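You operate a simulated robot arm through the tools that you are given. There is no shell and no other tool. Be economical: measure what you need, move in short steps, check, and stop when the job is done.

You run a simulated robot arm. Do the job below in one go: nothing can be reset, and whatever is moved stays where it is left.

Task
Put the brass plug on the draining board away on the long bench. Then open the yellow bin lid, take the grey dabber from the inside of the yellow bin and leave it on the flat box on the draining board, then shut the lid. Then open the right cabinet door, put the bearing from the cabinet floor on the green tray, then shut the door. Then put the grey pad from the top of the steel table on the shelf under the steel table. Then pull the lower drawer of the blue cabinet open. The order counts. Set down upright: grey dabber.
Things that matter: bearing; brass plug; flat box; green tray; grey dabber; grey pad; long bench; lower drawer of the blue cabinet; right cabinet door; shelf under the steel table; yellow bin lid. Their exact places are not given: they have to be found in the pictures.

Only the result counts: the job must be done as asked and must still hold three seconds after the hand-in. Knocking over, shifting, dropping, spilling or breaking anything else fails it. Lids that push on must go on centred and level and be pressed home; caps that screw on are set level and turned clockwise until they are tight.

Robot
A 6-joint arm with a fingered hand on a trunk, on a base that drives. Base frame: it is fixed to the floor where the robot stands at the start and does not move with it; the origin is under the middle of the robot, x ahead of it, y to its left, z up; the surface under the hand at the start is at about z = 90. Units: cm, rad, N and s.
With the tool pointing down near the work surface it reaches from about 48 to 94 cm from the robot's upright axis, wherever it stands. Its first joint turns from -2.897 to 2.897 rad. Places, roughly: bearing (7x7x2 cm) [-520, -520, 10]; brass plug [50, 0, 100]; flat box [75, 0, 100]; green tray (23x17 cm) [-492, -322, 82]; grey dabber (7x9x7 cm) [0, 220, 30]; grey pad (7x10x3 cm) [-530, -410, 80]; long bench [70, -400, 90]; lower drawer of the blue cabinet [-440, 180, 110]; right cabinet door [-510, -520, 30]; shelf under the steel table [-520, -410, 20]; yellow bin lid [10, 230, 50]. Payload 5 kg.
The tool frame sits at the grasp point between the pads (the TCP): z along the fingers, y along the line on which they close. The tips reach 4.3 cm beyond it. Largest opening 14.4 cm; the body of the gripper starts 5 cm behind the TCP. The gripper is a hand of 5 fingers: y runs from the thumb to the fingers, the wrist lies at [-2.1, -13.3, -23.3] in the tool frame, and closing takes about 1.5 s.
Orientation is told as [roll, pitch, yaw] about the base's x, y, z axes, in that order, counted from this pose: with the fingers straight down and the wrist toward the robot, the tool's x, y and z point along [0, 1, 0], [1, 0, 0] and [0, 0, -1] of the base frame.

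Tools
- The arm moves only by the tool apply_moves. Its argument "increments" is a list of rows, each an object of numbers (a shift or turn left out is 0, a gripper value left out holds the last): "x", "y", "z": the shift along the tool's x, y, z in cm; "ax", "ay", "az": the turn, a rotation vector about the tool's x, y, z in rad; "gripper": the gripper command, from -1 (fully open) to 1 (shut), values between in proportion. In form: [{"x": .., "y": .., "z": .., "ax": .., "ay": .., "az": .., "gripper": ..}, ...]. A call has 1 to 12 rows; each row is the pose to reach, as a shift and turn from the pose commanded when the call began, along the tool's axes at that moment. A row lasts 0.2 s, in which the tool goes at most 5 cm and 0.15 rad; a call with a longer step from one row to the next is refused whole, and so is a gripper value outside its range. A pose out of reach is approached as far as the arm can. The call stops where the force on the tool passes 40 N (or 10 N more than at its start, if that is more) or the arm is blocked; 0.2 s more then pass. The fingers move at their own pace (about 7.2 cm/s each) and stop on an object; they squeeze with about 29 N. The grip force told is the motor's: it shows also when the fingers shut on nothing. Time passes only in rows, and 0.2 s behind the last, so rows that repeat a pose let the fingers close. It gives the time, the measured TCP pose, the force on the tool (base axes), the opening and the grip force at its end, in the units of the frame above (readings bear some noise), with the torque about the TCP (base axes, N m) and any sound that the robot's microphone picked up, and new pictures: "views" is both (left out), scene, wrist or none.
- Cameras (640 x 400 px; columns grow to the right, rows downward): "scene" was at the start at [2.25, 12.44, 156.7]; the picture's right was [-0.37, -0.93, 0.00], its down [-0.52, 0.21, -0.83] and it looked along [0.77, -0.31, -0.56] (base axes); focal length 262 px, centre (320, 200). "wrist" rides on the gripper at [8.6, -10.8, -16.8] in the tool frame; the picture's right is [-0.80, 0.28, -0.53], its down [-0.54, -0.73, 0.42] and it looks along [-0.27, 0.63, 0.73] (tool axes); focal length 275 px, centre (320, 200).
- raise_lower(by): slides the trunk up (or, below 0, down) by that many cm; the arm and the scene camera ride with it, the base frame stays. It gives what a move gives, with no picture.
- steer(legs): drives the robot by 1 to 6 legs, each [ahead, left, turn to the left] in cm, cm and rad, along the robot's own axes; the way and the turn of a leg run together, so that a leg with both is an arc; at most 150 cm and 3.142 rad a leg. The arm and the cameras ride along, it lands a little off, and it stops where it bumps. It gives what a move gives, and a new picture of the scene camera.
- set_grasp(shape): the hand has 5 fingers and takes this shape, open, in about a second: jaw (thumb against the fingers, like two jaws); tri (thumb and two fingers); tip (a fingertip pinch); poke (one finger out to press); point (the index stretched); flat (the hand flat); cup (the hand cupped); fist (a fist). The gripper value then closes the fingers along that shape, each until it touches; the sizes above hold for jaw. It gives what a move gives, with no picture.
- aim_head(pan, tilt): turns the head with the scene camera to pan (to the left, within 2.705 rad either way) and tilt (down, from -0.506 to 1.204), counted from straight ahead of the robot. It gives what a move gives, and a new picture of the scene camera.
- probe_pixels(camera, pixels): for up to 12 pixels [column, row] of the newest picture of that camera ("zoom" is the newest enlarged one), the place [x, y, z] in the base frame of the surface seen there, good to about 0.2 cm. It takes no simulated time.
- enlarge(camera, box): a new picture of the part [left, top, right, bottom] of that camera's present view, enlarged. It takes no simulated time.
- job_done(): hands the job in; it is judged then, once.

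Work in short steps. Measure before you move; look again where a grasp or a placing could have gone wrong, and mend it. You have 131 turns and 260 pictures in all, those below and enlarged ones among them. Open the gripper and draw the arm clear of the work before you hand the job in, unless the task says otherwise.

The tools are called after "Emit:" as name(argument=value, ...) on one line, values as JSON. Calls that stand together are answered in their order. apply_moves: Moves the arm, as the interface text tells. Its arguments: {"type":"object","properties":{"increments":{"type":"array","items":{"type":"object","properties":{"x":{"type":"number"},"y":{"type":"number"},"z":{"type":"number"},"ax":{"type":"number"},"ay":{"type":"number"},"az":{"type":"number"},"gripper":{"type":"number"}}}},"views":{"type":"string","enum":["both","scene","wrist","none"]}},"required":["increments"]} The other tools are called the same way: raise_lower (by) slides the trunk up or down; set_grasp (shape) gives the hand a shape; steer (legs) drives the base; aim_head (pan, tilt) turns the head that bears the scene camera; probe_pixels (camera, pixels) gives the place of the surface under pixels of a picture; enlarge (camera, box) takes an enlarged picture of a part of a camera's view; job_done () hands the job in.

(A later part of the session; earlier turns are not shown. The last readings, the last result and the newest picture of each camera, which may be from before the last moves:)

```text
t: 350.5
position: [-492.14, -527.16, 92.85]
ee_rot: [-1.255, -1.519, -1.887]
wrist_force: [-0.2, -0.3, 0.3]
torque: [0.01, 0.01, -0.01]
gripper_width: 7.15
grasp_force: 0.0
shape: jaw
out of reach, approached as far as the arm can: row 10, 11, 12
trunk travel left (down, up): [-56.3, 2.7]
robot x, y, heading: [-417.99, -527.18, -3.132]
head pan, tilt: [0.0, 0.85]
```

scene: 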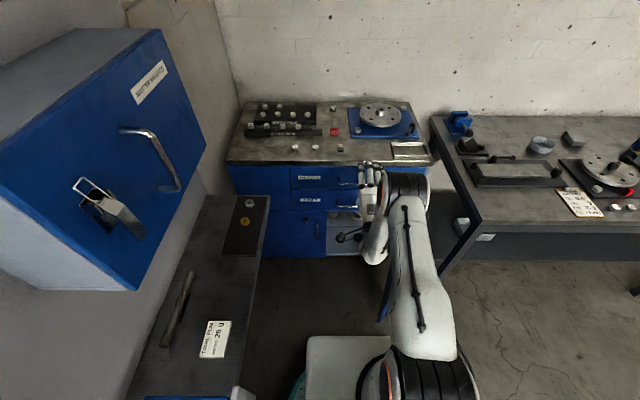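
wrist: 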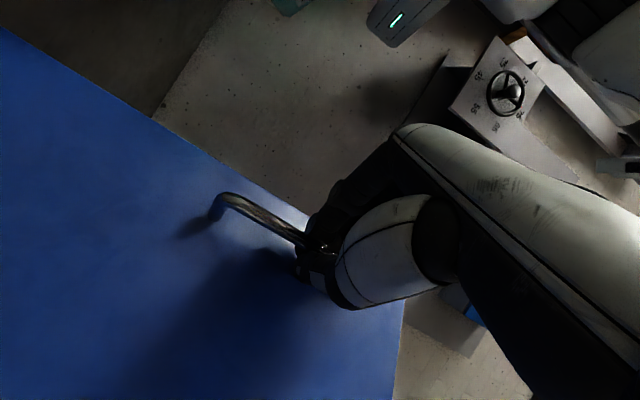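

Orientation is back to fingers forward; I pitch them down to a slight forward lean and lower in front of the open cabinet.

Emit:
apply_moves(increments=[{"ax": 0.13}, {"ax": 0.26}, {"ax": 0.39}, {"ax": 0.52}, {"ax": 0.65}, {"ax": 0.78}, {"ax": 0.91}, {"ax": 1.04}, {"ax": 1.17}, {"ax": 1.3}, {"ax": 1.37}, {"ax": 1.37}], views="none")

Emit:
raise_lower(by=-40)

Emit:
raise_lower(by=-15.5)

Emit:
apply_moves(increments=[{"x": -2.5, "z": 4, "y": -0.6}, {"x": -5, "z": 8, "y": -1.2}, {"x": -7.5, "z": 12, "y": -1.8}, {"x": -10, "z": 16, "y": -2.4}, {"x": -10, "z": 19.3, "y": -2.9}, {"x": -10, "z": 19.3, "y": -2.9}])

```text
t: 353.1
position: [-492.28, -527.31, 92.98]
ee_rot: [-0.052, -0.187, -3.132]
wrist_force: [0.7, -0.4, 0.0]
torque: [0.0, 0.0, 0.05]
gripper_width: 7.17
grasp_force: 0.0
shape: jaw
trunk travel left (down, up): [-56.3, 2.7]
robot x, y, heading: [-417.45, -527.57, -3.133]
head pan, tilt: [0.0, 0.85]
```

```text
t: 356.9
position: [-492.17, -527.17, 52.89]
ee_rot: [-0.052, -0.188, -3.133]
wrist_force: [-0.1, 0.7, -0.7]
torque: [-0.01, 0.01, -0.01]
gripper_width: 7.16
grasp_force: 0.1
shape: jaw
trunk travel left (down, up): [-16.3, 42.7]
robot x, y, heading: [-417.7, -527.27, -3.13]
head pan, tilt: [0.0, 0.85]
```

```text
t: 358.7
position: [-492.11, -527.24, 37.41]
ee_rot: [-0.051, -0.186, -3.133]
wrist_force: [-0.6, -0.2, -0.1]
torque: [0.0, 0.02, 0.01]
gripper_width: 7.15
grasp_force: 0.0
shape: jaw
trunk travel left (down, up): [-0.8, 58.2]
robot x, y, heading: [-417.8, -527.27, -3.134]
head pan, tilt: [0.0, 0.85]
```

```text
t: 360.1
position: [-492.65, -516.35, 18.14]
ee_rot: [-0.053, -0.187, -3.134]
wrist_force: [-0.3, 0.0, -0.5]
torque: [0.03, 0.01, -0.02]
gripper_width: 7.18
grasp_force: 0.0
shape: jaw
trunk travel left (down, up): [-0.8, 58.2]
robot x, y, heading: [-417.5, -527.33, -3.13]
head pan, tilt: [0.0, 0.85]
```

scene: 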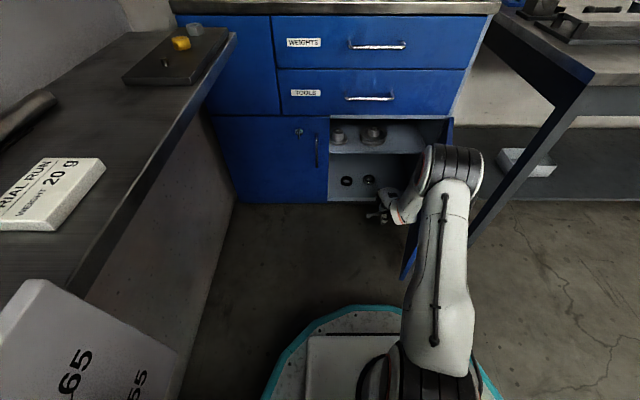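
wrist: 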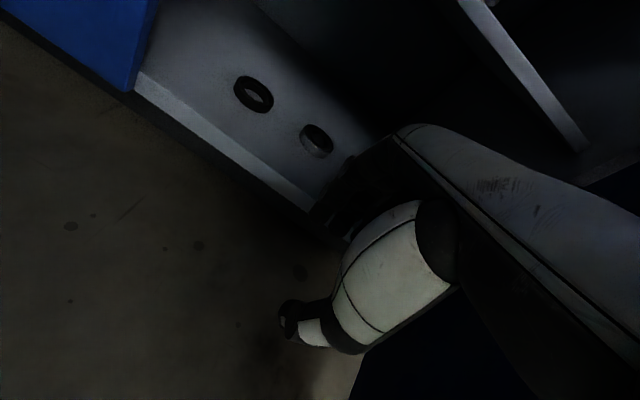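

The wrist camera shows the bearing at (317,140). I probe it and drive 14 cm ahead.

Emit:
probe_pixels(camera="wrist", pixels=[[302, 133], [332, 143], [316, 128], [317, 155], [318, 138], [306, 127], [327, 153], [480, 30], [300, 200]])

Emit:
steer(legs=[[14, 0, 0]])

Emit:
apply_moves(increments=[{"gripper": -0.2, "z": -0.5}, {"gripper": -0.2, "z": -0.5}])

```text
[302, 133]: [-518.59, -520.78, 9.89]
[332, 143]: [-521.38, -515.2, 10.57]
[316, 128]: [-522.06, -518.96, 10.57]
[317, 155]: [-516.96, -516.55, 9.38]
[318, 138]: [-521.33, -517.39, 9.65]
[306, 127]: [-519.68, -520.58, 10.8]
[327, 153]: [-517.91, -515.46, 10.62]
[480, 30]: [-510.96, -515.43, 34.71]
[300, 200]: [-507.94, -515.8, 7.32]
```

```text
t: 361.4
position: [-506.61, -516.35, 18.3]
ee_rot: [-0.051, -0.185, -3.134]
wrist_force: [0.4, 0.4, -0.7]
torque: [0.01, 0.01, 0.0]
gripper_width: 7.17
grasp_force: 0.2
shape: jaw
trunk travel left (down, up): [-0.8, 58.2]
robot x, y, heading: [-431.27, -527.97, -3.134]
head pan, tilt: [0.0, 0.85]
```

scene: 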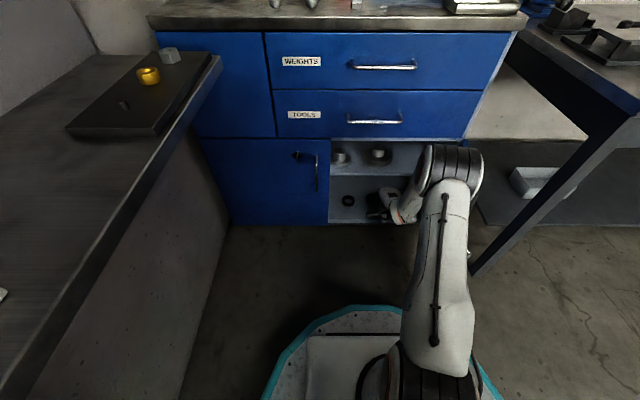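

```text
t: 362.0
position: [-506.54, -516.35, 18.7]
ee_rot: [-0.049, -0.186, -3.133]
wrist_force: [1.0, 0.9, -0.3]
torque: [0.0, -0.02, 0.02]
gripper_width: 8.61
grasp_force: 0.0
shape: jaw
trunk travel left (down, up): [-0.8, 58.2]
robot x, y, heading: [-431.52, -527.51, -3.132]
head pan, tilt: [0.0, 0.85]
```

scene: 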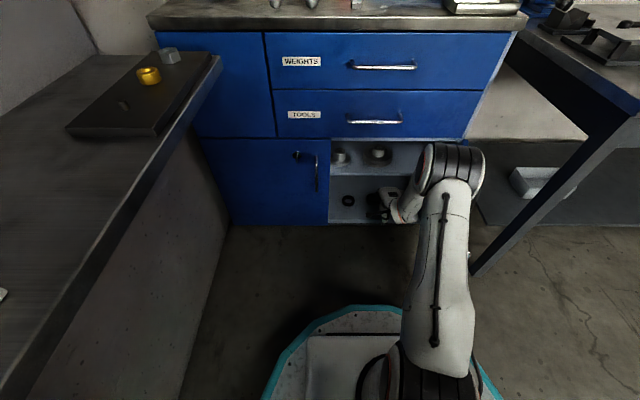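
wrist: 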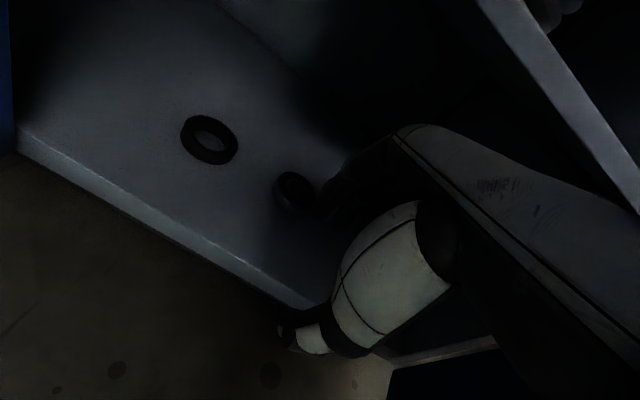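

Bearing centre ≈(-520,-517.8). I level the hand mostly, move in above it, descend to TCP z≈13.9, and close.

Emit:
apply_moves(increments=[{"x": 0.4, "y": 3.2, "z": 0.7, "ax": 0.03, "ay": 0.01}, {"x": 0.8, "y": 6.5, "z": 1.5, "ax": 0.06, "ay": 0.02}, {"x": 1.1, "y": 9.7, "z": 2.2, "ax": 0.1, "ay": 0.04}, {"x": 1.4, "y": 12.98, "z": 2.95, "ax": 0.126, "ay": 0.05}, {"x": 1.4, "y": 12.98, "z": 2.95, "ax": 0.126, "ay": 0.05}, {"x": 1.4, "y": 12.6, "z": 5, "ax": 0.126, "ay": 0.05}, {"x": 1.4, "y": 12.2, "z": 7.2, "ax": 0.126, "ay": 0.05}, {"x": 1.4, "y": 12.2, "z": 7.2, "ax": 0.126, "ay": 0.05}])

```text
t: 362.9
position: [-518.3, -517.54, 19.08]
ee_rot: [0.047, -0.143, 3.069]
wrist_force: [37.9, -3.4, 18.1]
torque: [1.03, 4.62, -1.09]
gripper_width: 8.61
grasp_force: 0.1
shape: jaw
out of reach, approached as far as the arm can: row 3
trunk travel left (down, up): [-0.8, 58.2]
robot x, y, heading: [-431.69, -527.84, -3.133]
head pan, tilt: [0.0, 0.85]
stopped in row 4: the force on the tool passed its limit at 218 N (the readings are from after the stop); the commanded pose is now the measured one
```

scene: 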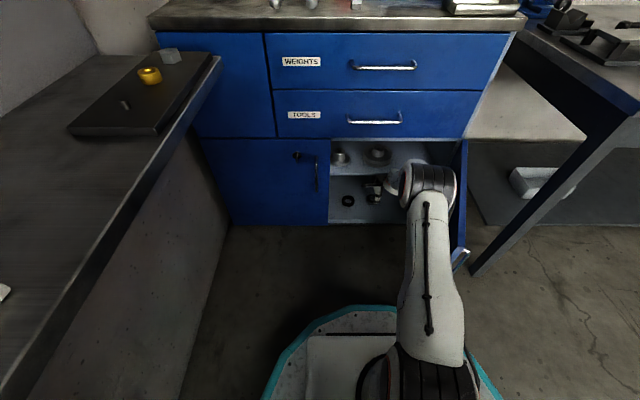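
wrist: 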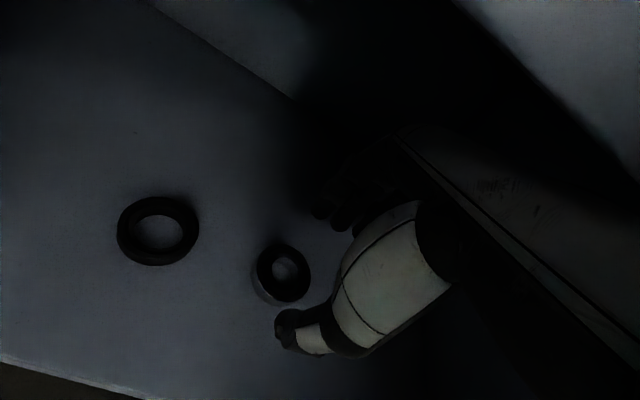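

The wrist struck the shelf edge, so a vertical grip that deep won't fit. I back off, close the hand with a stronger forward lean, reach behind the bearing and drag it toward the cabinet front.

Emit:
apply_moves(increments=[{"y": -4, "z": 0.4, "gripper": 1}, {"y": -8.2, "z": 0.84, "az": -0.04, "ay": -0.02}, {"y": -8.2, "z": 0.84, "ax": -0.1, "az": -0.08, "ay": -0.047}, {"y": -8.2, "z": 0.84, "ax": -0.2, "az": -0.08, "ay": -0.047}, {"y": -8.2, "z": 0.84, "ax": -0.3, "az": -0.08, "ay": -0.047}, {"y": -8.2, "z": 0.84, "ax": -0.357, "az": -0.08, "ay": -0.047}, {"y": -8.2, "z": 0.84, "ax": -0.357, "az": -0.08, "ay": -0.047}, {"y": -8.2, "z": 0.84, "ax": -0.357, "az": -0.08, "ay": -0.047}], views="wrist")

```text
t: 364.7
position: [-510.43, -518.24, 16.91]
ee_rot: [-0.025, -0.501, -3.132]
wrist_force: [-0.3, 0.7, 0.8]
torque: [-0.02, -0.01, -0.02]
gripper_width: 0.01
grasp_force: 29.1
shape: jaw
trunk travel left (down, up): [-0.8, 58.2]
robot x, y, heading: [-431.47, -527.41, -3.134]
head pan, tilt: [0.0, 0.85]
```

wrist: 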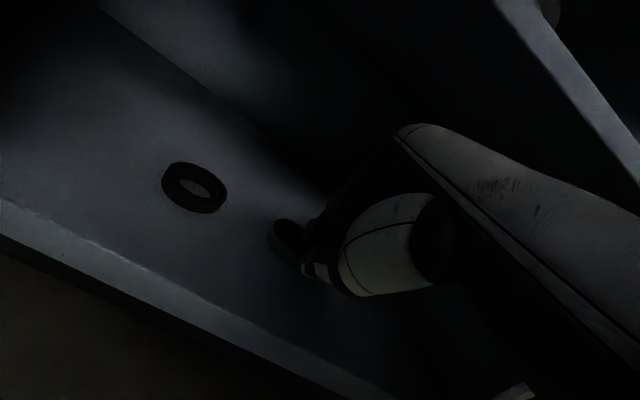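

Pose is good; I pass over the bearing, descend behind it, and drag it 9 cm forward.

Emit:
apply_moves(increments=[{"y": 3.7, "z": 2.2}, {"y": 7.4, "z": 4.5}, {"y": 11.1, "z": 6.8}, {"y": 11.1, "z": 6.8}, {"y": 9.8, "z": 9.2}, {"y": 9.8, "z": 9.2}, {"y": 7.2, "z": 7.8}, {"y": 4.6, "z": 6.4}, {"y": 1.9, "z": 5}, {"y": 1.9, "z": 5}, {"y": 4.2, "z": 0.9}, {"y": 4.2, "z": 0.9}])

```text
t: 367.3
position: [-514.5, -518.22, 18.2]
ee_rot: [-0.026, -0.5, -3.131]
wrist_force: [-0.6, -0.8, 0.4]
torque: [0.0, -0.01, -0.02]
gripper_width: 0.0
grasp_force: 29.4
shape: jaw
trunk travel left (down, up): [-0.8, 58.2]
robot x, y, heading: [-431.74, -527.81, -3.135]
head pan, tilt: [0.0, 0.85]
```

scene: 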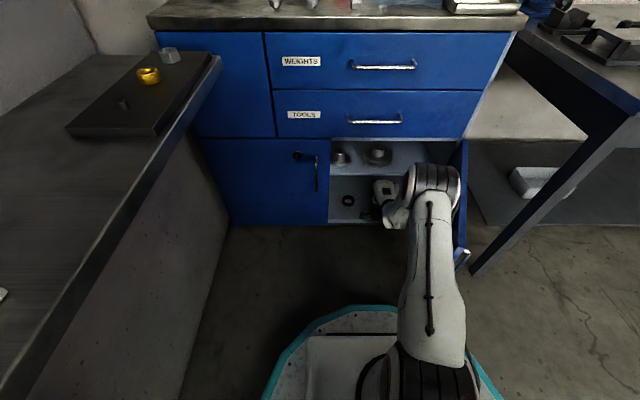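
wrist: 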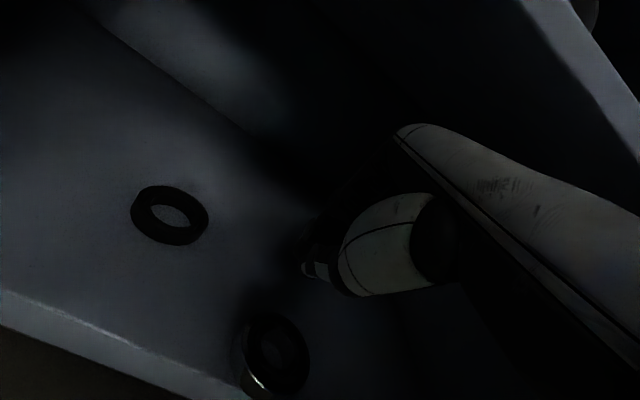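

The bearing is now near the front lip at wrist (275,355). I probe its new place.

Emit:
probe_pixels(camera="wrist", pixels=[[247, 345], [305, 340], [275, 316], [256, 388], [290, 385], [265, 325], [220, 375], [302, 362]])

```text
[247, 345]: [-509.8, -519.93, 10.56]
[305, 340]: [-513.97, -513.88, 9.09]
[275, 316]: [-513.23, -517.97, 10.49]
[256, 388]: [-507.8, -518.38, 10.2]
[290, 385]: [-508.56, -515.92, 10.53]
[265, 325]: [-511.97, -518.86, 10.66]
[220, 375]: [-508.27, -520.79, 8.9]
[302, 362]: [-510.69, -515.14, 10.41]
```

New centre ≈(-510.6,-517.6), at the front where a vertical grip fits. I raise, go vertical, open, then descend and close.

Emit:
apply_moves(increments=[{"y": -1.2, "z": -1.8}, {"x": -0.6, "y": -2.46, "z": -3.63, "ax": 0.1, "gripper": -0.2}, {"x": -0.6, "y": -2.46, "z": -3.63, "ax": 0.22}, {"x": -0.6, "y": -2.46, "z": -3.63, "ax": 0.34, "ay": 0.01}, {"x": -0.6, "y": -2.46, "z": -3.63, "ax": 0.45, "ay": 0.02}, {"x": -0.6, "y": -2.46, "z": -3.63, "ax": 0.5, "ay": 0.025}, {"x": -0.6, "y": -2.46, "z": -3.63, "ax": 0.5, "ay": 0.025}, {"x": -0.6, "y": -2.46, "z": -3.63, "ax": 0.5, "ay": 0.025}], views="none")

Emit:
apply_moves(increments=[{"z": 3}, {"z": 5.5}, {"z": 6.4}, {"z": 6.4}, {"z": 6.4, "gripper": 1}, {"z": 6.4}, {"z": 6.4}, {"z": 6.4}, {"z": 6.4}, {"z": 6.4}, {"z": 5}, {"z": 2.5}])

```text
t: 369.1
position: [-510.66, -517.62, 20.02]
ee_rot: [0.0, 0.0, -3.141]
wrist_force: [0.2, 0.7, 1.5]
torque: [0.04, 0.0, -0.04]
gripper_width: 8.63
grasp_force: 0.2
shape: jaw
out of reach, approached as far as the arm can: row 6, 7
trunk travel left (down, up): [-0.8, 58.2]
robot x, y, heading: [-431.29, -527.44, -3.134]
head pan, tilt: [0.0, 0.85]
```

```text
t: 371.7
position: [-510.69, -517.46, 17.42]
ee_rot: [0.002, 0.002, -3.137]
wrist_force: [1.0, 0.2, -3.0]
torque: [0.02, 0.07, -0.06]
gripper_width: 5.43
grasp_force: 29.0
shape: jaw
trunk travel left (down, up): [-0.8, 58.2]
robot x, y, heading: [-431.7, -528.15, -3.135]
head pan, tilt: [0.0, 0.85]
```

scene: 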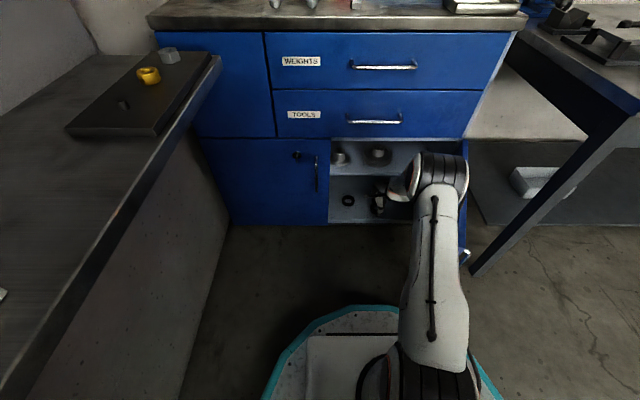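
wrist: 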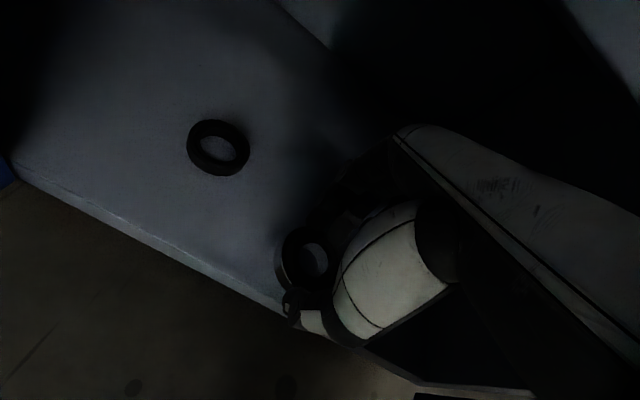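

Bearing gripped (width 5.4). I pull it out, raise, back off, and drive along to the green tray.

Emit:
apply_moves(increments=[{"y": -2, "z": -1.5}, {"y": -6, "z": -2}, {"y": -10, "z": -2}, {"y": -14, "z": -2}, {"y": -18, "z": -2}, {"y": -18, "z": -2}], views="none")

Emit:
raise_lower(by=40)

Emit:
raise_lower(by=18)

Emit:
apply_moves(increments=[{"z": -4}, {"z": -8}, {"z": -12}, {"z": -16}, {"z": -20}, {"z": -24}, {"z": -24}], views="none")

Emit:
steer(legs=[[-13, 0, -0.008], [0, -100, 0], [0, -97, 0]])

Emit:
aim_head(pan=0.0, tilt=0.8)

```text
t: 373.1
position: [-492.69, -517.6, 19.64]
ee_rot: [-0.001, 0.0, -3.139]
wrist_force: [0.1, 0.0, -2.3]
torque: [-0.01, 0.03, 0.01]
gripper_width: 5.41
grasp_force: 29.1
shape: jaw
trunk travel left (down, up): [-0.8, 58.2]
robot x, y, heading: [-431.76, -527.59, -3.132]
head pan, tilt: [0.0, 0.85]
```

```text
t: 377.0
position: [-492.76, -517.82, 59.66]
ee_rot: [0.002, 0.0, -3.139]
wrist_force: [-0.3, 0.3, -2.8]
torque: [-0.01, -0.03, 0.0]
gripper_width: 5.43
grasp_force: 28.8
shape: jaw
trunk travel left (down, up): [-40.8, 18.2]
robot x, y, heading: [-431.39, -527.63, -3.131]
head pan, tilt: [0.0, 0.85]
```

```text
t: 379.0
position: [-492.7, -517.64, 77.62]
ee_rot: [0.002, 0.001, -3.138]
wrist_force: [-0.4, 0.8, -2.4]
torque: [0.0, 0.03, 0.02]
gripper_width: 5.45
grasp_force: 29.0
shape: jaw
trunk travel left (down, up): [-58.8, 0.2]
robot x, y, heading: [-431.5, -527.68, -3.139]
head pan, tilt: [0.0, 0.85]
```

```text
t: 380.6
position: [-492.96, -517.8, 101.92]
ee_rot: [-0.001, 0.0, -3.138]
wrist_force: [0.1, -0.7, -2.3]
torque: [0.01, 0.01, 0.05]
gripper_width: 5.41
grasp_force: 28.8
shape: jaw
trunk travel left (down, up): [-58.8, 0.2]
robot x, y, heading: [-431.57, -527.18, -3.134]
head pan, tilt: [0.0, 0.85]
```

```text
t: 391.4
position: [-483.09, -318.84, 101.79]
ee_rot: [0.002, 0.0, -3.135]
wrist_force: [0.4, 0.8, -1.2]
torque: [-0.04, 0.02, 0.04]
gripper_width: 5.42
grasp_force: 28.9
shape: jaw
trunk travel left (down, up): [-58.8, 0.2]
robot x, y, heading: [-421.86, -328.49, -3.131]
head pan, tilt: [0.0, 0.85]
```

scene: 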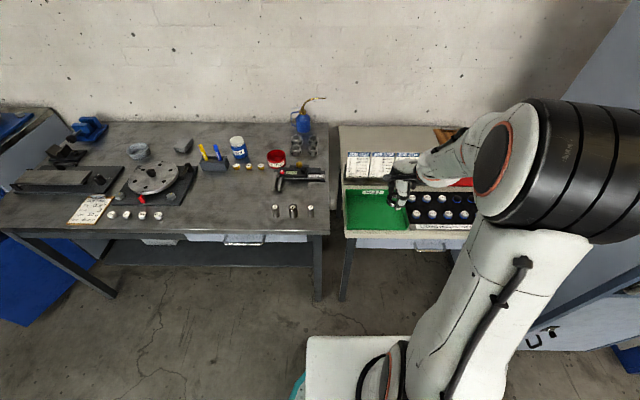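

```text
t: 392.0
position: [-483.05, -318.89, 101.71]
ee_rot: [0.001, 0.001, -3.134]
wrist_force: [0.1, -0.6, -2.1]
torque: [0.01, 0.0, 0.01]
gripper_width: 5.4
grasp_force: 29.3
shape: jaw
trunk travel left (down, up): [-58.8, 0.2]
robot x, y, heading: [-421.45, -328.03, -3.124]
head pan, tilt: [0.0, 0.799]
```

scene: 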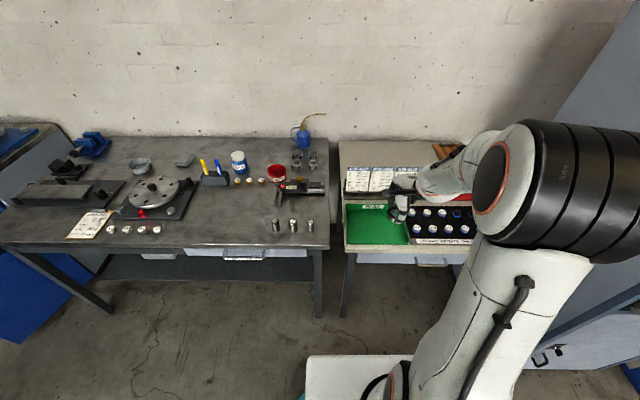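

I probe the green tray and, on the steel table, the grey block at (186,159) for the later task.

Emit:
probe_pixels(camera="scene", pixels=[[348, 208], [385, 206], [406, 240], [349, 241], [370, 226], [380, 215], [185, 154], [177, 161], [193, 162], [184, 166], [155, 268], [230, 265]])

Emit:
enlarge(camera="scene", box=[110, 130, 440, 300])

```text
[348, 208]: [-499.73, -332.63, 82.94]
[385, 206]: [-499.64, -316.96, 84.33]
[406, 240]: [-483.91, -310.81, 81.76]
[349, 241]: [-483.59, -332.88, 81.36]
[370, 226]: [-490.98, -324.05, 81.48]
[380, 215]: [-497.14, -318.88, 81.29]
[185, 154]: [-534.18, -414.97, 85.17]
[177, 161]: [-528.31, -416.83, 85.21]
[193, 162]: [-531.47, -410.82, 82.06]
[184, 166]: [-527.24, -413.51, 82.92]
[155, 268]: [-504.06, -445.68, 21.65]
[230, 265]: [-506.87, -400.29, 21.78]
```

```text
1.94 times, centred on (275, 215) of scene
```

zoom: 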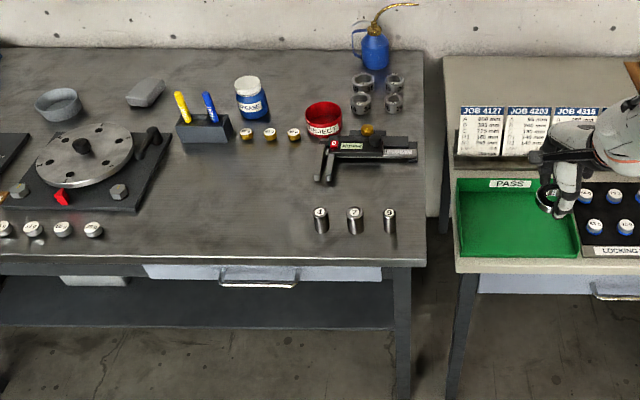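

Tray floor z 81.4, centre (-491.8,-322). I place the bearing there.

Emit:
apply_moves(increments=[{"x": 2, "y": 4}, {"x": 4, "y": 8.6}, {"x": 4, "y": 8.6, "z": 4}, {"x": 4, "y": 8.6, "z": 8}, {"x": 4, "y": 8.6, "z": 12}, {"x": 4, "y": 8.6, "z": 15}, {"x": 4, "y": 8.6, "z": 15.7}, {"x": 4, "y": 8.6, "z": 15.7}], views="none")

Emit:
apply_moves(increments=[{"gripper": 0.2}, {"gripper": 0.0}, {"gripper": 0.0}, {"gripper": -0.05}, {"z": -3}, {"z": -7}, {"z": -11}, {"z": -15}, {"z": -16}])

```text
refused: row 2 steps farther than a row can; nothing moved
```

```text
t: 394.0
position: [-483.03, -318.96, 117.81]
ee_rot: [0.001, 0.0, -3.136]
wrist_force: [0.7, -0.3, -1.3]
torque: [-0.02, 0.02, -0.02]
gripper_width: 7.5
grasp_force: 0.0
shape: jaw
trunk travel left (down, up): [-58.8, 0.2]
robot x, y, heading: [-421.81, -328.62, -3.131]
head pan, tilt: [0.0, 0.799]
```

scene: 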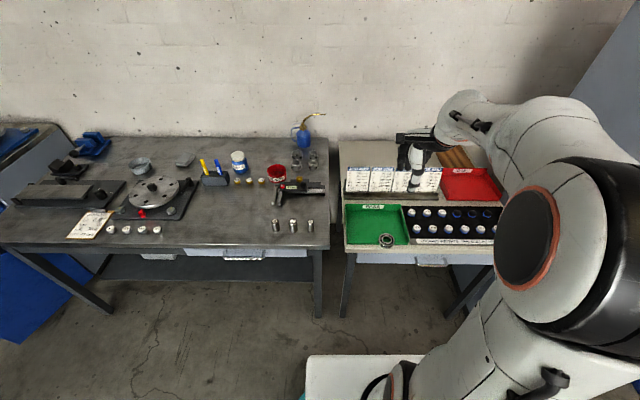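
wrist: 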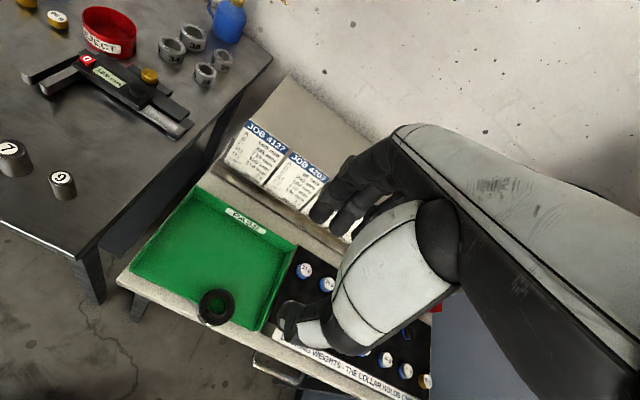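

My first call was refused and the bearing dropped near the tray's front rim. I check how it lies.

Emit:
probe_pixels(camera="wrist", pixels=[[201, 303], [232, 305], [217, 290], [215, 322], [216, 306], [205, 296], [228, 318], [190, 318], [160, 290], [255, 325]])

Emit:
enlarge(camera="wrist", box=[150, 260, 290, 350])

```text
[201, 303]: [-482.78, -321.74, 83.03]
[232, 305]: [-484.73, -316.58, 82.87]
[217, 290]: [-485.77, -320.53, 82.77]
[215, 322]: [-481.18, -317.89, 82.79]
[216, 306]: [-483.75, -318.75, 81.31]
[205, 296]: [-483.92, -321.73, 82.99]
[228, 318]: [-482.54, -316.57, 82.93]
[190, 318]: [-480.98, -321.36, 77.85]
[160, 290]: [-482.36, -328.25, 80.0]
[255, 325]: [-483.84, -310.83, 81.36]
```

```text
4.44 times, centred on (220, 305) of wrist
```

zoom: 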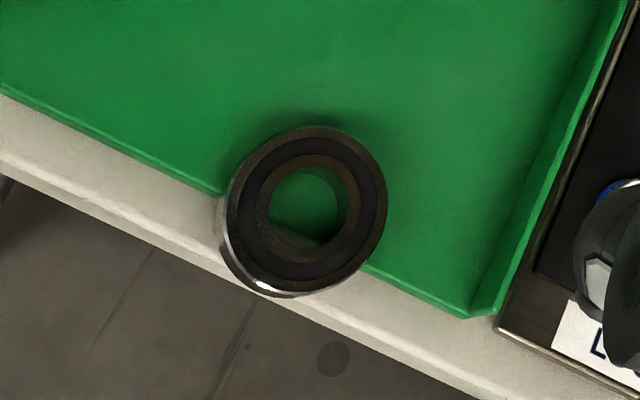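

The bearing lies flat but half over the tray's open front edge, centre (-483.4,-319.1), right under the hand. I re-grip it and move it 8 cm in.

Emit:
apply_moves(increments=[{"z": 4.6, "gripper": -0.2}, {"z": 9.2}, {"z": 13.8}, {"z": 18.4}, {"z": 23}, {"z": 27.6}, {"z": 31, "y": 0.3}, {"z": 32, "y": 0.3}, {"z": 32, "y": 0.3, "gripper": 1}, {"z": 32, "y": 0.3}, {"z": 32, "y": 0.3}, {"z": 32, "y": 0.3}], views="none")

Emit:
apply_moves(increments=[{"gripper": 1}, {"z": -1.5}, {"z": -1.8, "y": 4.3}, {"z": -1.8, "y": 8.5}, {"z": 0, "y": 8.5}, {"z": 0, "y": 8.5}, {"z": 0, "y": 8.5, "gripper": 0.1}, {"z": 0, "y": 8.5, "gripper": -0.1}, {"z": 0, "y": 8.5}, {"z": -4.5, "y": 8.5}, {"z": -9, "y": 8.5}, {"z": -13, "y": 8.5}])

```text
t: 396.6
position: [-483.49, -318.99, 85.69]
ee_rot: [0.001, -0.001, -3.134]
wrist_force: [-0.5, -0.3, -0.1]
torque: [0.02, 0.01, 0.02]
gripper_width: 5.39
grasp_force: 29.0
shape: jaw
trunk travel left (down, up): [-58.8, 0.2]
robot x, y, heading: [-421.85, -328.44, -3.133]
head pan, tilt: [0.0, 0.799]
```

```text
t: 399.2
position: [-491.8, -318.98, 98.9]
ee_rot: [0.004, 0.003, -3.133]
wrist_force: [0.4, 1.0, -0.5]
torque: [-0.01, 0.04, -0.04]
gripper_width: 7.88
grasp_force: 0.1
shape: jaw
trunk travel left (down, up): [-58.8, 0.2]
robot x, y, heading: [-421.62, -328.4, -3.132]
head pan, tilt: [0.0, 0.799]
```

scene: 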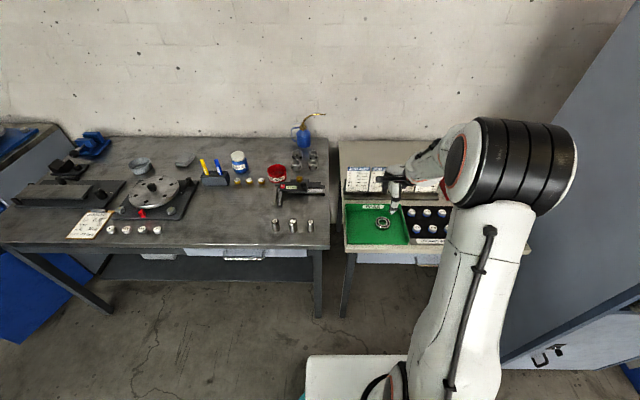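
wrist: 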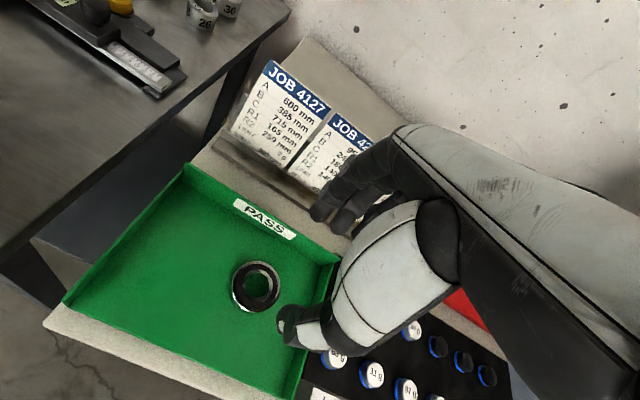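

The bearing now lies inside the tray. Next shut the door: I retract, drive back, lower the closed hand outside the door and sweep it shut.

Emit:
apply_moves(increments=[{"y": -4.5, "gripper": 1}, {"y": -9}, {"y": -13}, {"y": -13}], views="none")

Emit:
steer(legs=[[-3, 0, -0.009], [0, 86, 0], [0, 86, 0]])

Emit:
raise_lower(by=-40)

Emit:
raise_lower(by=-14)

```text
t: 400.2
position: [-478.83, -319.0, 98.78]
ee_rot: [-0.001, -0.001, -3.135]
wrist_force: [0.5, 0.0, 0.8]
torque: [0.05, 0.03, 0.01]
gripper_width: 0.01
grasp_force: 29.5
shape: jaw
trunk travel left (down, up): [-58.8, 0.2]
robot x, y, heading: [-421.8, -328.45, -3.131]
head pan, tilt: [0.0, 0.799]
```

```text
t: 409.3
position: [-474.14, -489.69, 98.7]
ee_rot: [0.001, -0.001, 3.141]
wrist_force: [0.0, 0.1, 0.2]
torque: [-0.02, -0.02, -0.03]
gripper_width: 0.0
grasp_force: 29.4
shape: jaw
trunk travel left (down, up): [-58.8, 0.2]
robot x, y, heading: [-417.28, -499.8, -3.136]
head pan, tilt: [0.0, 0.799]
```

scene: 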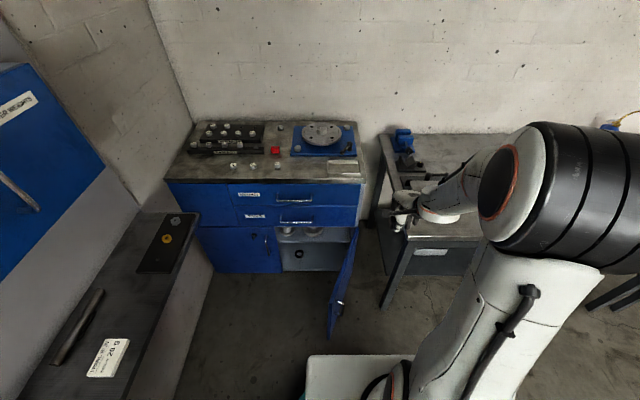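

```text
t: 413.1
position: [-474.2, -489.62, 58.81]
ee_rot: [0.0, -0.001, 3.142]
wrist_force: [-0.3, 0.9, 0.4]
torque: [0.01, 0.0, -0.02]
gripper_width: 0.0
grasp_force: 28.8
shape: jaw
trunk travel left (down, up): [-18.8, 40.2]
robot x, y, heading: [-417.04, -499.61, -3.136]
head pan, tilt: [0.0, 0.799]
```

```text
t: 414.8
position: [-474.15, -489.71, 44.84]
ee_rot: [0.0, 0.0, 3.142]
wrist_force: [-0.2, -0.1, 0.3]
torque: [0.0, -0.01, -0.02]
gripper_width: 0.0
grasp_force: 29.1
shape: jaw
trunk travel left (down, up): [-4.8, 54.2]
robot x, y, heading: [-416.87, -499.55, -3.139]
head pan, tilt: [0.0, 0.799]
```

Hand is outside the door at (-474,-490, z 45). I sweep it shut along the arc.

Emit:
apply_moves(increments=[{"y": 2.4, "x": 4.3}, {"y": 4.8, "x": 8.6}, {"y": 5.6, "x": 13.5}, {"y": 7, "x": 18.3}, {"y": 9.4, "x": 22.3}, {"y": 11.9, "x": 26.2}, {"y": 15, "x": 29}, {"y": 18.2, "x": 31.3}, {"y": 21.3, "x": 32.8}, {"y": 24.2, "x": 33.8}, {"y": 27, "x": 34.5}, {"y": 28.5, "x": 34.8}], views="none")

Emit:
apply_moves(increments=[{"y": 0.5}, {"y": 1}, {"y": 1.5}, {"y": 2}, {"y": 2.5}, {"y": 3}], views="scene")

```text
t: 417.4
position: [-497.85, -514.22, 40.2]
ee_rot: [0.072, -0.079, -3.03]
wrist_force: [-0.8, -0.6, -0.4]
torque: [0.0, 0.03, 0.02]
gripper_width: 0.03
grasp_force: 28.6
shape: jaw
out of reach, approached as far as the arm can: row 3, 4, 5, 6, 7, 8, 9, 10, 11, 12
trunk travel left (down, up): [-4.8, 54.2]
robot x, y, heading: [-416.96, -499.52, -3.142]
head pan, tilt: [0.0, 0.799]
```

```text
t: 418.8
position: [-500.25, -513.95, 39.45]
ee_rot: [0.068, -0.085, -3.023]
wrist_force: [9.4, -2.0, 3.5]
torque: [0.05, 0.34, -0.05]
gripper_width: 0.0
grasp_force: 29.2
shape: jaw
out of reach, approached as far as the arm can: row 6
trunk travel left (down, up): [-4.8, 54.2]
robot x, y, heading: [-416.68, -499.64, -3.139]
head pan, tilt: [0.0, 0.799]
```

scene: 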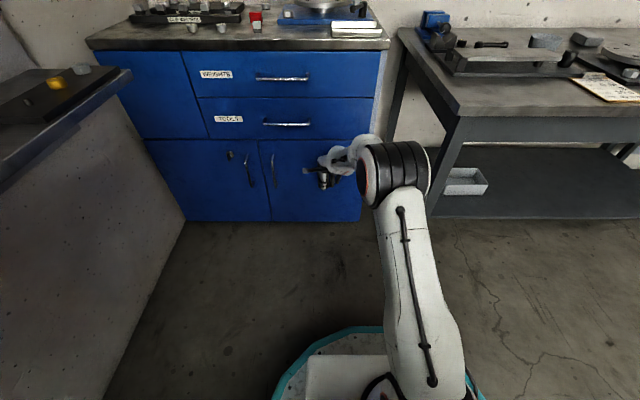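

The door looks shut. I verify by probing across the seam, then retract and raise the arm.

Emit:
probe_pixels(camera="scene", pixels=[[285, 205], [256, 205], [340, 215], [290, 150], [255, 145], [350, 150]])

Emit:
apply_moves(increments=[{"y": -4, "az": 0.02}, {"y": -8, "az": 0.05, "ax": 0.02, "ay": -0.02}, {"y": -12, "az": 0.08, "ax": 0.04, "ay": -0.04}, {"y": -16, "az": 0.115, "ax": 0.085, "ay": -0.068}, {"y": -20, "az": 0.115, "ax": 0.085, "ay": -0.068}, {"y": -24, "az": 0.115, "ax": 0.085, "ay": -0.068}, {"y": -24, "az": 0.115, "ax": 0.085, "ay": -0.068}], views="none")

Emit:
raise_lower(by=40)

Emit:
raise_lower(by=18)

```text
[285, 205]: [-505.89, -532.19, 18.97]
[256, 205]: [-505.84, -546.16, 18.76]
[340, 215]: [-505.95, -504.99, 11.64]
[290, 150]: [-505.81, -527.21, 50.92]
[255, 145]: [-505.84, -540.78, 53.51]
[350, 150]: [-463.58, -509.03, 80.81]
```

```text
t: 420.4
position: [-476.35, -511.21, 37.38]
ee_rot: [0.007, 0.012, -3.142]
wrist_force: [0.3, 0.3, 0.0]
torque: [-0.01, 0.0, -0.02]
gripper_width: 0.0
grasp_force: 29.0
shape: jaw
out of reach, approached as far as the arm can: row 2, 3, 4
trunk travel left (down, up): [-4.8, 54.2]
robot x, y, heading: [-416.9, -499.98, -3.138]
head pan, tilt: [0.0, 0.799]
```

```text
t: 424.2
position: [-476.39, -511.08, 77.52]
ee_rot: [0.009, 0.01, -3.142]
wrist_force: [0.2, 0.3, -0.3]
torque: [-0.01, 0.01, 0.02]
gripper_width: 0.0
grasp_force: 28.7
shape: jaw
trunk travel left (down, up): [-44.8, 14.2]
robot x, y, heading: [-416.88, -499.01, -3.134]
head pan, tilt: [0.0, 0.799]
```

```text
t: 425.9
position: [-476.4, -511.23, 91.67]
ee_rot: [0.008, 0.012, -3.141]
wrist_force: [1.0, 0.3, 0.1]
torque: [-0.04, 0.0, 0.0]
gripper_width: 0.0
grasp_force: 28.2
shape: jaw
out of reach, approached as far as the arm can: row 1
trunk travel left (down, up): [-59.0, 0.0]
robot x, y, heading: [-416.85, -499.43, -3.137]
head pan, tilt: [0.0, 0.799]
```

Door is flush (both faces x≈-505.9). Now the pad: raise the arm, drive to the steel table, and move above the pad at (-530.5,-413.7).

Emit:
apply_moves(increments=[{"z": -4}, {"z": -8}, {"z": -12}, {"z": -14}, {"z": -14}], views="none")

Emit:
steer(legs=[[0, -86, 0], [29, 0, 0]])

Emit:
apply_moves(increments=[{"x": -2.2, "y": 4.3, "gripper": 0.0}, {"x": -4.4, "y": 8.6}, {"x": -6.6, "y": 12.9}, {"x": -8.8, "y": 17.2}, {"x": -11, "y": 21.5}, {"x": -11.5, "y": 24, "gripper": -0.2}, {"x": -11.5, "y": 24}])

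```text
t: 427.1
position: [-476.41, -510.97, 105.68]
ee_rot: [0.009, 0.01, -3.141]
wrist_force: [-0.2, 0.9, -0.2]
torque: [-0.01, 0.0, 0.01]
gripper_width: 0.0
grasp_force: 28.8
shape: jaw
trunk travel left (down, up): [-59.0, 0.0]
robot x, y, heading: [-417.0, -499.3, -3.137]
head pan, tilt: [0.0, 0.799]
```

```text
t: 433.2
position: [-505.71, -425.22, 105.66]
ee_rot: [0.011, 0.012, 3.132]
wrist_force: [-0.5, 0.2, 0.1]
torque: [-0.02, -0.02, -0.01]
gripper_width: 0.0
grasp_force: 29.0
shape: jaw
trunk travel left (down, up): [-59.0, 0.0]
robot x, y, heading: [-446.08, -414.56, 3.135]
head pan, tilt: [0.0, 0.799]
```

scene: 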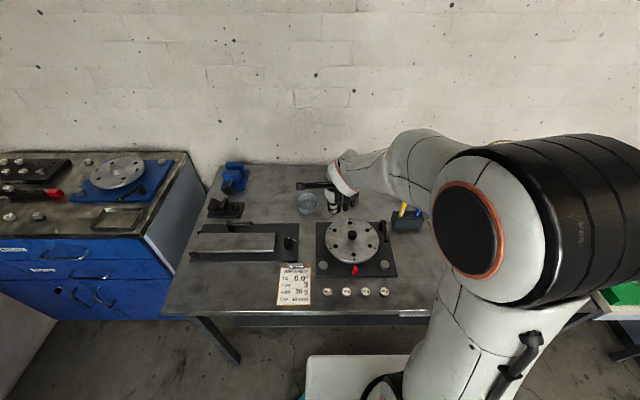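

```text
t: 434.8
position: [-529.44, -413.52, 105.17]
ee_rot: [0.008, 0.011, 3.133]
wrist_force: [0.8, 0.1, -0.1]
torque: [-0.01, -0.02, -0.01]
gripper_width: 8.6
grasp_force: 0.0
shape: jaw
trunk travel left (down, up): [-59.0, 0.0]
robot x, y, heading: [-445.95, -414.79, 3.129]
head pan, tilt: [0.0, 0.799]
```

scene: 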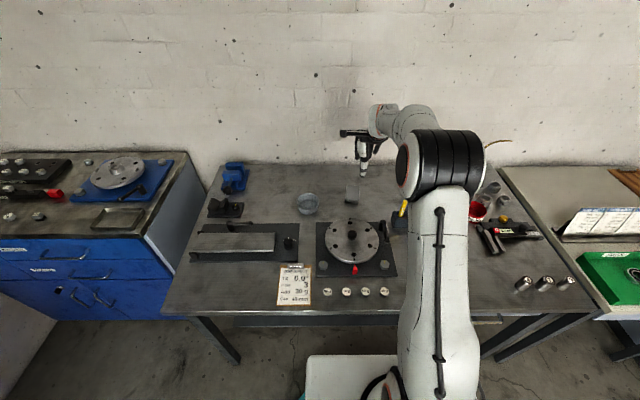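
wrist: 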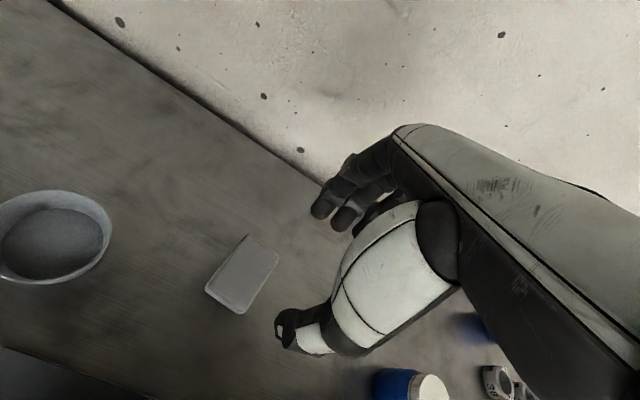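

I probe the pad's corners.

Emit:
probe_pixels(camera="wrist", pixels=[[246, 238], [275, 257], [240, 308], [209, 287], [242, 272]])

Emit:
probe_pixels(camera="scene", pixels=[[280, 321], [350, 321], [240, 340], [230, 330], [300, 330]])

```text
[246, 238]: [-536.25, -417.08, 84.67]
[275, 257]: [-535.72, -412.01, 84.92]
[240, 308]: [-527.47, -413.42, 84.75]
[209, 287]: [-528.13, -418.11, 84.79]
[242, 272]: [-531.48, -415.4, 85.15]
```

```text
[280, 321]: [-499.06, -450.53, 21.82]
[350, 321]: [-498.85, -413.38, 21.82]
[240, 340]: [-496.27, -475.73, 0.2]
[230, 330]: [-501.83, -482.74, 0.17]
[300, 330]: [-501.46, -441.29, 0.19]
```

Pad centre (-531.9,-415.1), long side (~10 cm) along x, top 85. I descend with a 12 cm opening, grip along x, and lift.

Emit:
apply_moves(increments=[{"x": 1.5, "y": 2.4, "z": 3, "gripper": -0.7}, {"x": 1.5, "y": 2.4, "z": 7.5}, {"x": 1.5, "y": 2.4, "z": 12}, {"x": 1.5, "y": 2.4, "z": 16}, {"x": 1.5, "y": 2.4, "z": 18.1}, {"x": 1.5, "y": 2.4, "z": 18.1}, {"x": 1.5, "y": 2.4, "z": 18.1, "gripper": 1}, {"x": 1.5, "y": 2.4, "z": 18.1}, {"x": 1.5, "y": 2.4, "z": 18.1}, {"x": 1.5, "y": 2.4, "z": 18.1}, {"x": 1.5, "y": 2.4, "z": 18.1}], views="none")

Emit:
apply_moves(increments=[{"z": -3}, {"z": -7}, {"z": -12}, {"z": -17}, {"z": -21}, {"z": -21, "y": -4}, {"z": -21, "y": -8}, {"z": -21, "y": -12}, {"z": -21, "y": -16}, {"z": -21, "y": -20}, {"z": -21, "y": -24}, {"z": -21, "y": -26}])

```text
t: 437.2
position: [-531.8, -415.36, 87.25]
ee_rot: [0.009, 0.014, 3.13]
wrist_force: [-0.3, 0.7, 0.3]
torque: [-0.01, 0.04, 0.03]
gripper_width: 8.93
grasp_force: 28.7
shape: jaw
trunk travel left (down, up): [-59.0, 0.0]
robot x, y, heading: [-445.98, -414.65, 3.132]
head pan, tilt: [0.0, 0.799]
```

```text
t: 439.8
position: [-506.06, -415.15, 108.49]
ee_rot: [0.009, 0.012, 3.132]
wrist_force: [0.7, 0.5, -0.7]
torque: [0.01, -0.01, -0.01]
gripper_width: 8.93
grasp_force: 29.2
shape: jaw
trunk travel left (down, up): [-59.0, 0.0]
robot x, y, heading: [-445.94, -414.44, 3.133]
head pan, tilt: [0.0, 0.799]
```

scene: 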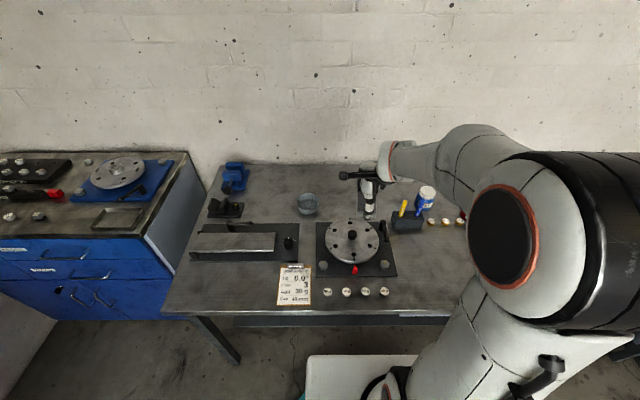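
wrist: 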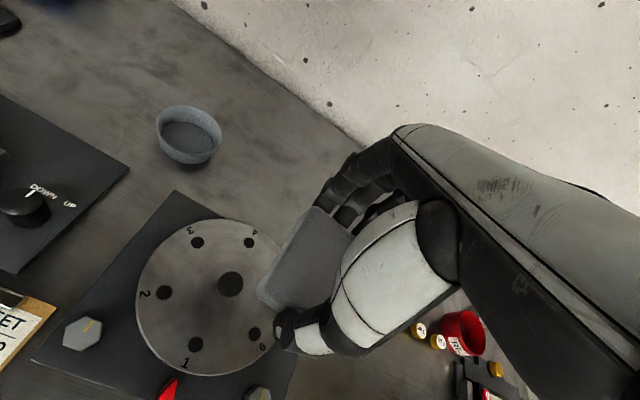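

Pad held (8.9 cm). I back up, lower and extend the arm in front of the table, then check the clearance under the table top.

Emit:
steer(legs=[[-55, 0, 0.01]])

Emit:
raise_lower(by=-40)

Emit:
raise_lower(by=-19)

Emit:
apply_moves(increments=[{"y": 3, "z": 3}, {"y": 6, "z": 6}, {"y": 9, "z": 9.5}, {"y": 12, "z": 13}, {"y": 15, "z": 16.5}, {"y": 17.5, "z": 20}, {"y": 17.5, "z": 21.3}, {"y": 17.5, "z": 21.3}], views="scene")

Emit:
probe_pixels(camera="scene", pixels=[[300, 150], [300, 170], [330, 180], [250, 190], [280, 230], [320, 230], [250, 220]])

```text
t: 443.0
position: [-451.44, -415.88, 108.57]
ee_rot: [0.01, 0.011, 3.136]
wrist_force: [0.2, -0.2, -0.1]
torque: [0.03, 0.03, -0.03]
gripper_width: 8.96
grasp_force: 29.0
shape: jaw
trunk travel left (down, up): [-59.0, 0.0]
robot x, y, heading: [-391.64, -414.44, -3.135]
head pan, tilt: [0.0, 0.799]
```

scene: 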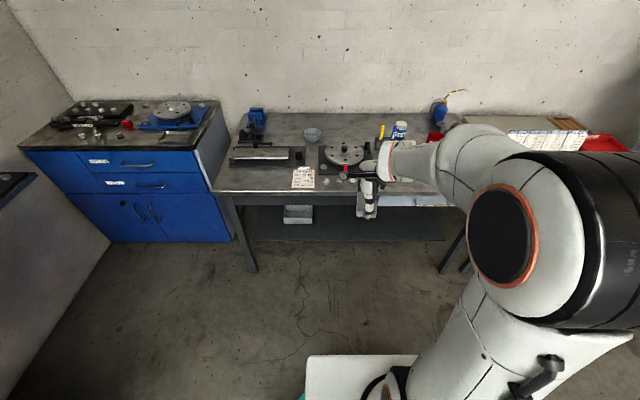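

```text
t: 446.8
position: [-451.38, -415.92, 68.54]
ee_rot: [0.01, 0.01, 3.139]
wrist_force: [0.1, -0.4, -1.4]
torque: [0.0, -0.02, -0.01]
gripper_width: 8.92
grasp_force: 29.0
shape: jaw
trunk travel left (down, up): [-19.0, 40.0]
robot x, y, heading: [-391.21, -414.76, -3.137]
head pan, tilt: [0.0, 0.799]
```

```text
t: 448.9
position: [-451.31, -415.94, 49.53]
ee_rot: [0.008, 0.011, 3.138]
wrist_force: [-0.4, -0.3, -0.8]
torque: [-0.01, 0.0, -0.01]
gripper_width: 8.96
grasp_force: 29.1
shape: jaw
trunk travel left (down, up): [0.0, 59.0]
robot x, y, heading: [-391.33, -414.61, -3.14]
head pan, tilt: [0.0, 0.799]
```

```text
t: 450.7
position: [-468.7, -416.0, 27.99]
ee_rot: [0.008, 0.01, 3.137]
wrist_force: [-0.8, 0.2, 0.7]
torque: [0.0, 0.02, -0.01]
gripper_width: 8.92
grasp_force: 28.3
shape: jaw
trunk travel left (down, up): [0.0, 59.0]
robot x, y, heading: [-391.55, -414.53, -3.137]
head pan, tilt: [0.0, 0.799]
```

scene: 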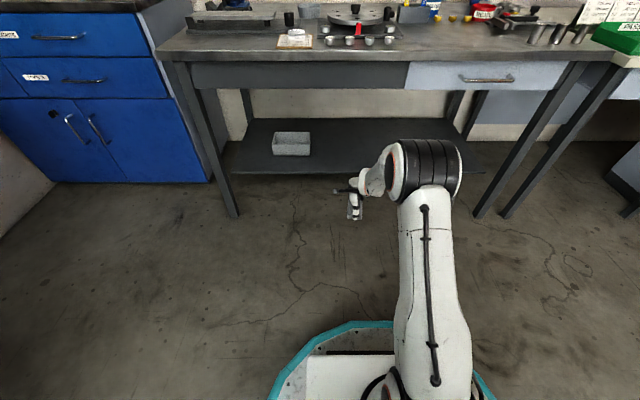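

```text
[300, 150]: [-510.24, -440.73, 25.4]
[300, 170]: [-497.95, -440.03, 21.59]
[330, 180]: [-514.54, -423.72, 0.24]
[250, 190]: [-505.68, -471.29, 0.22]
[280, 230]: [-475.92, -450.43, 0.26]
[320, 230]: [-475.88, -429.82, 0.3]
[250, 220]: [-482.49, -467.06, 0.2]
```

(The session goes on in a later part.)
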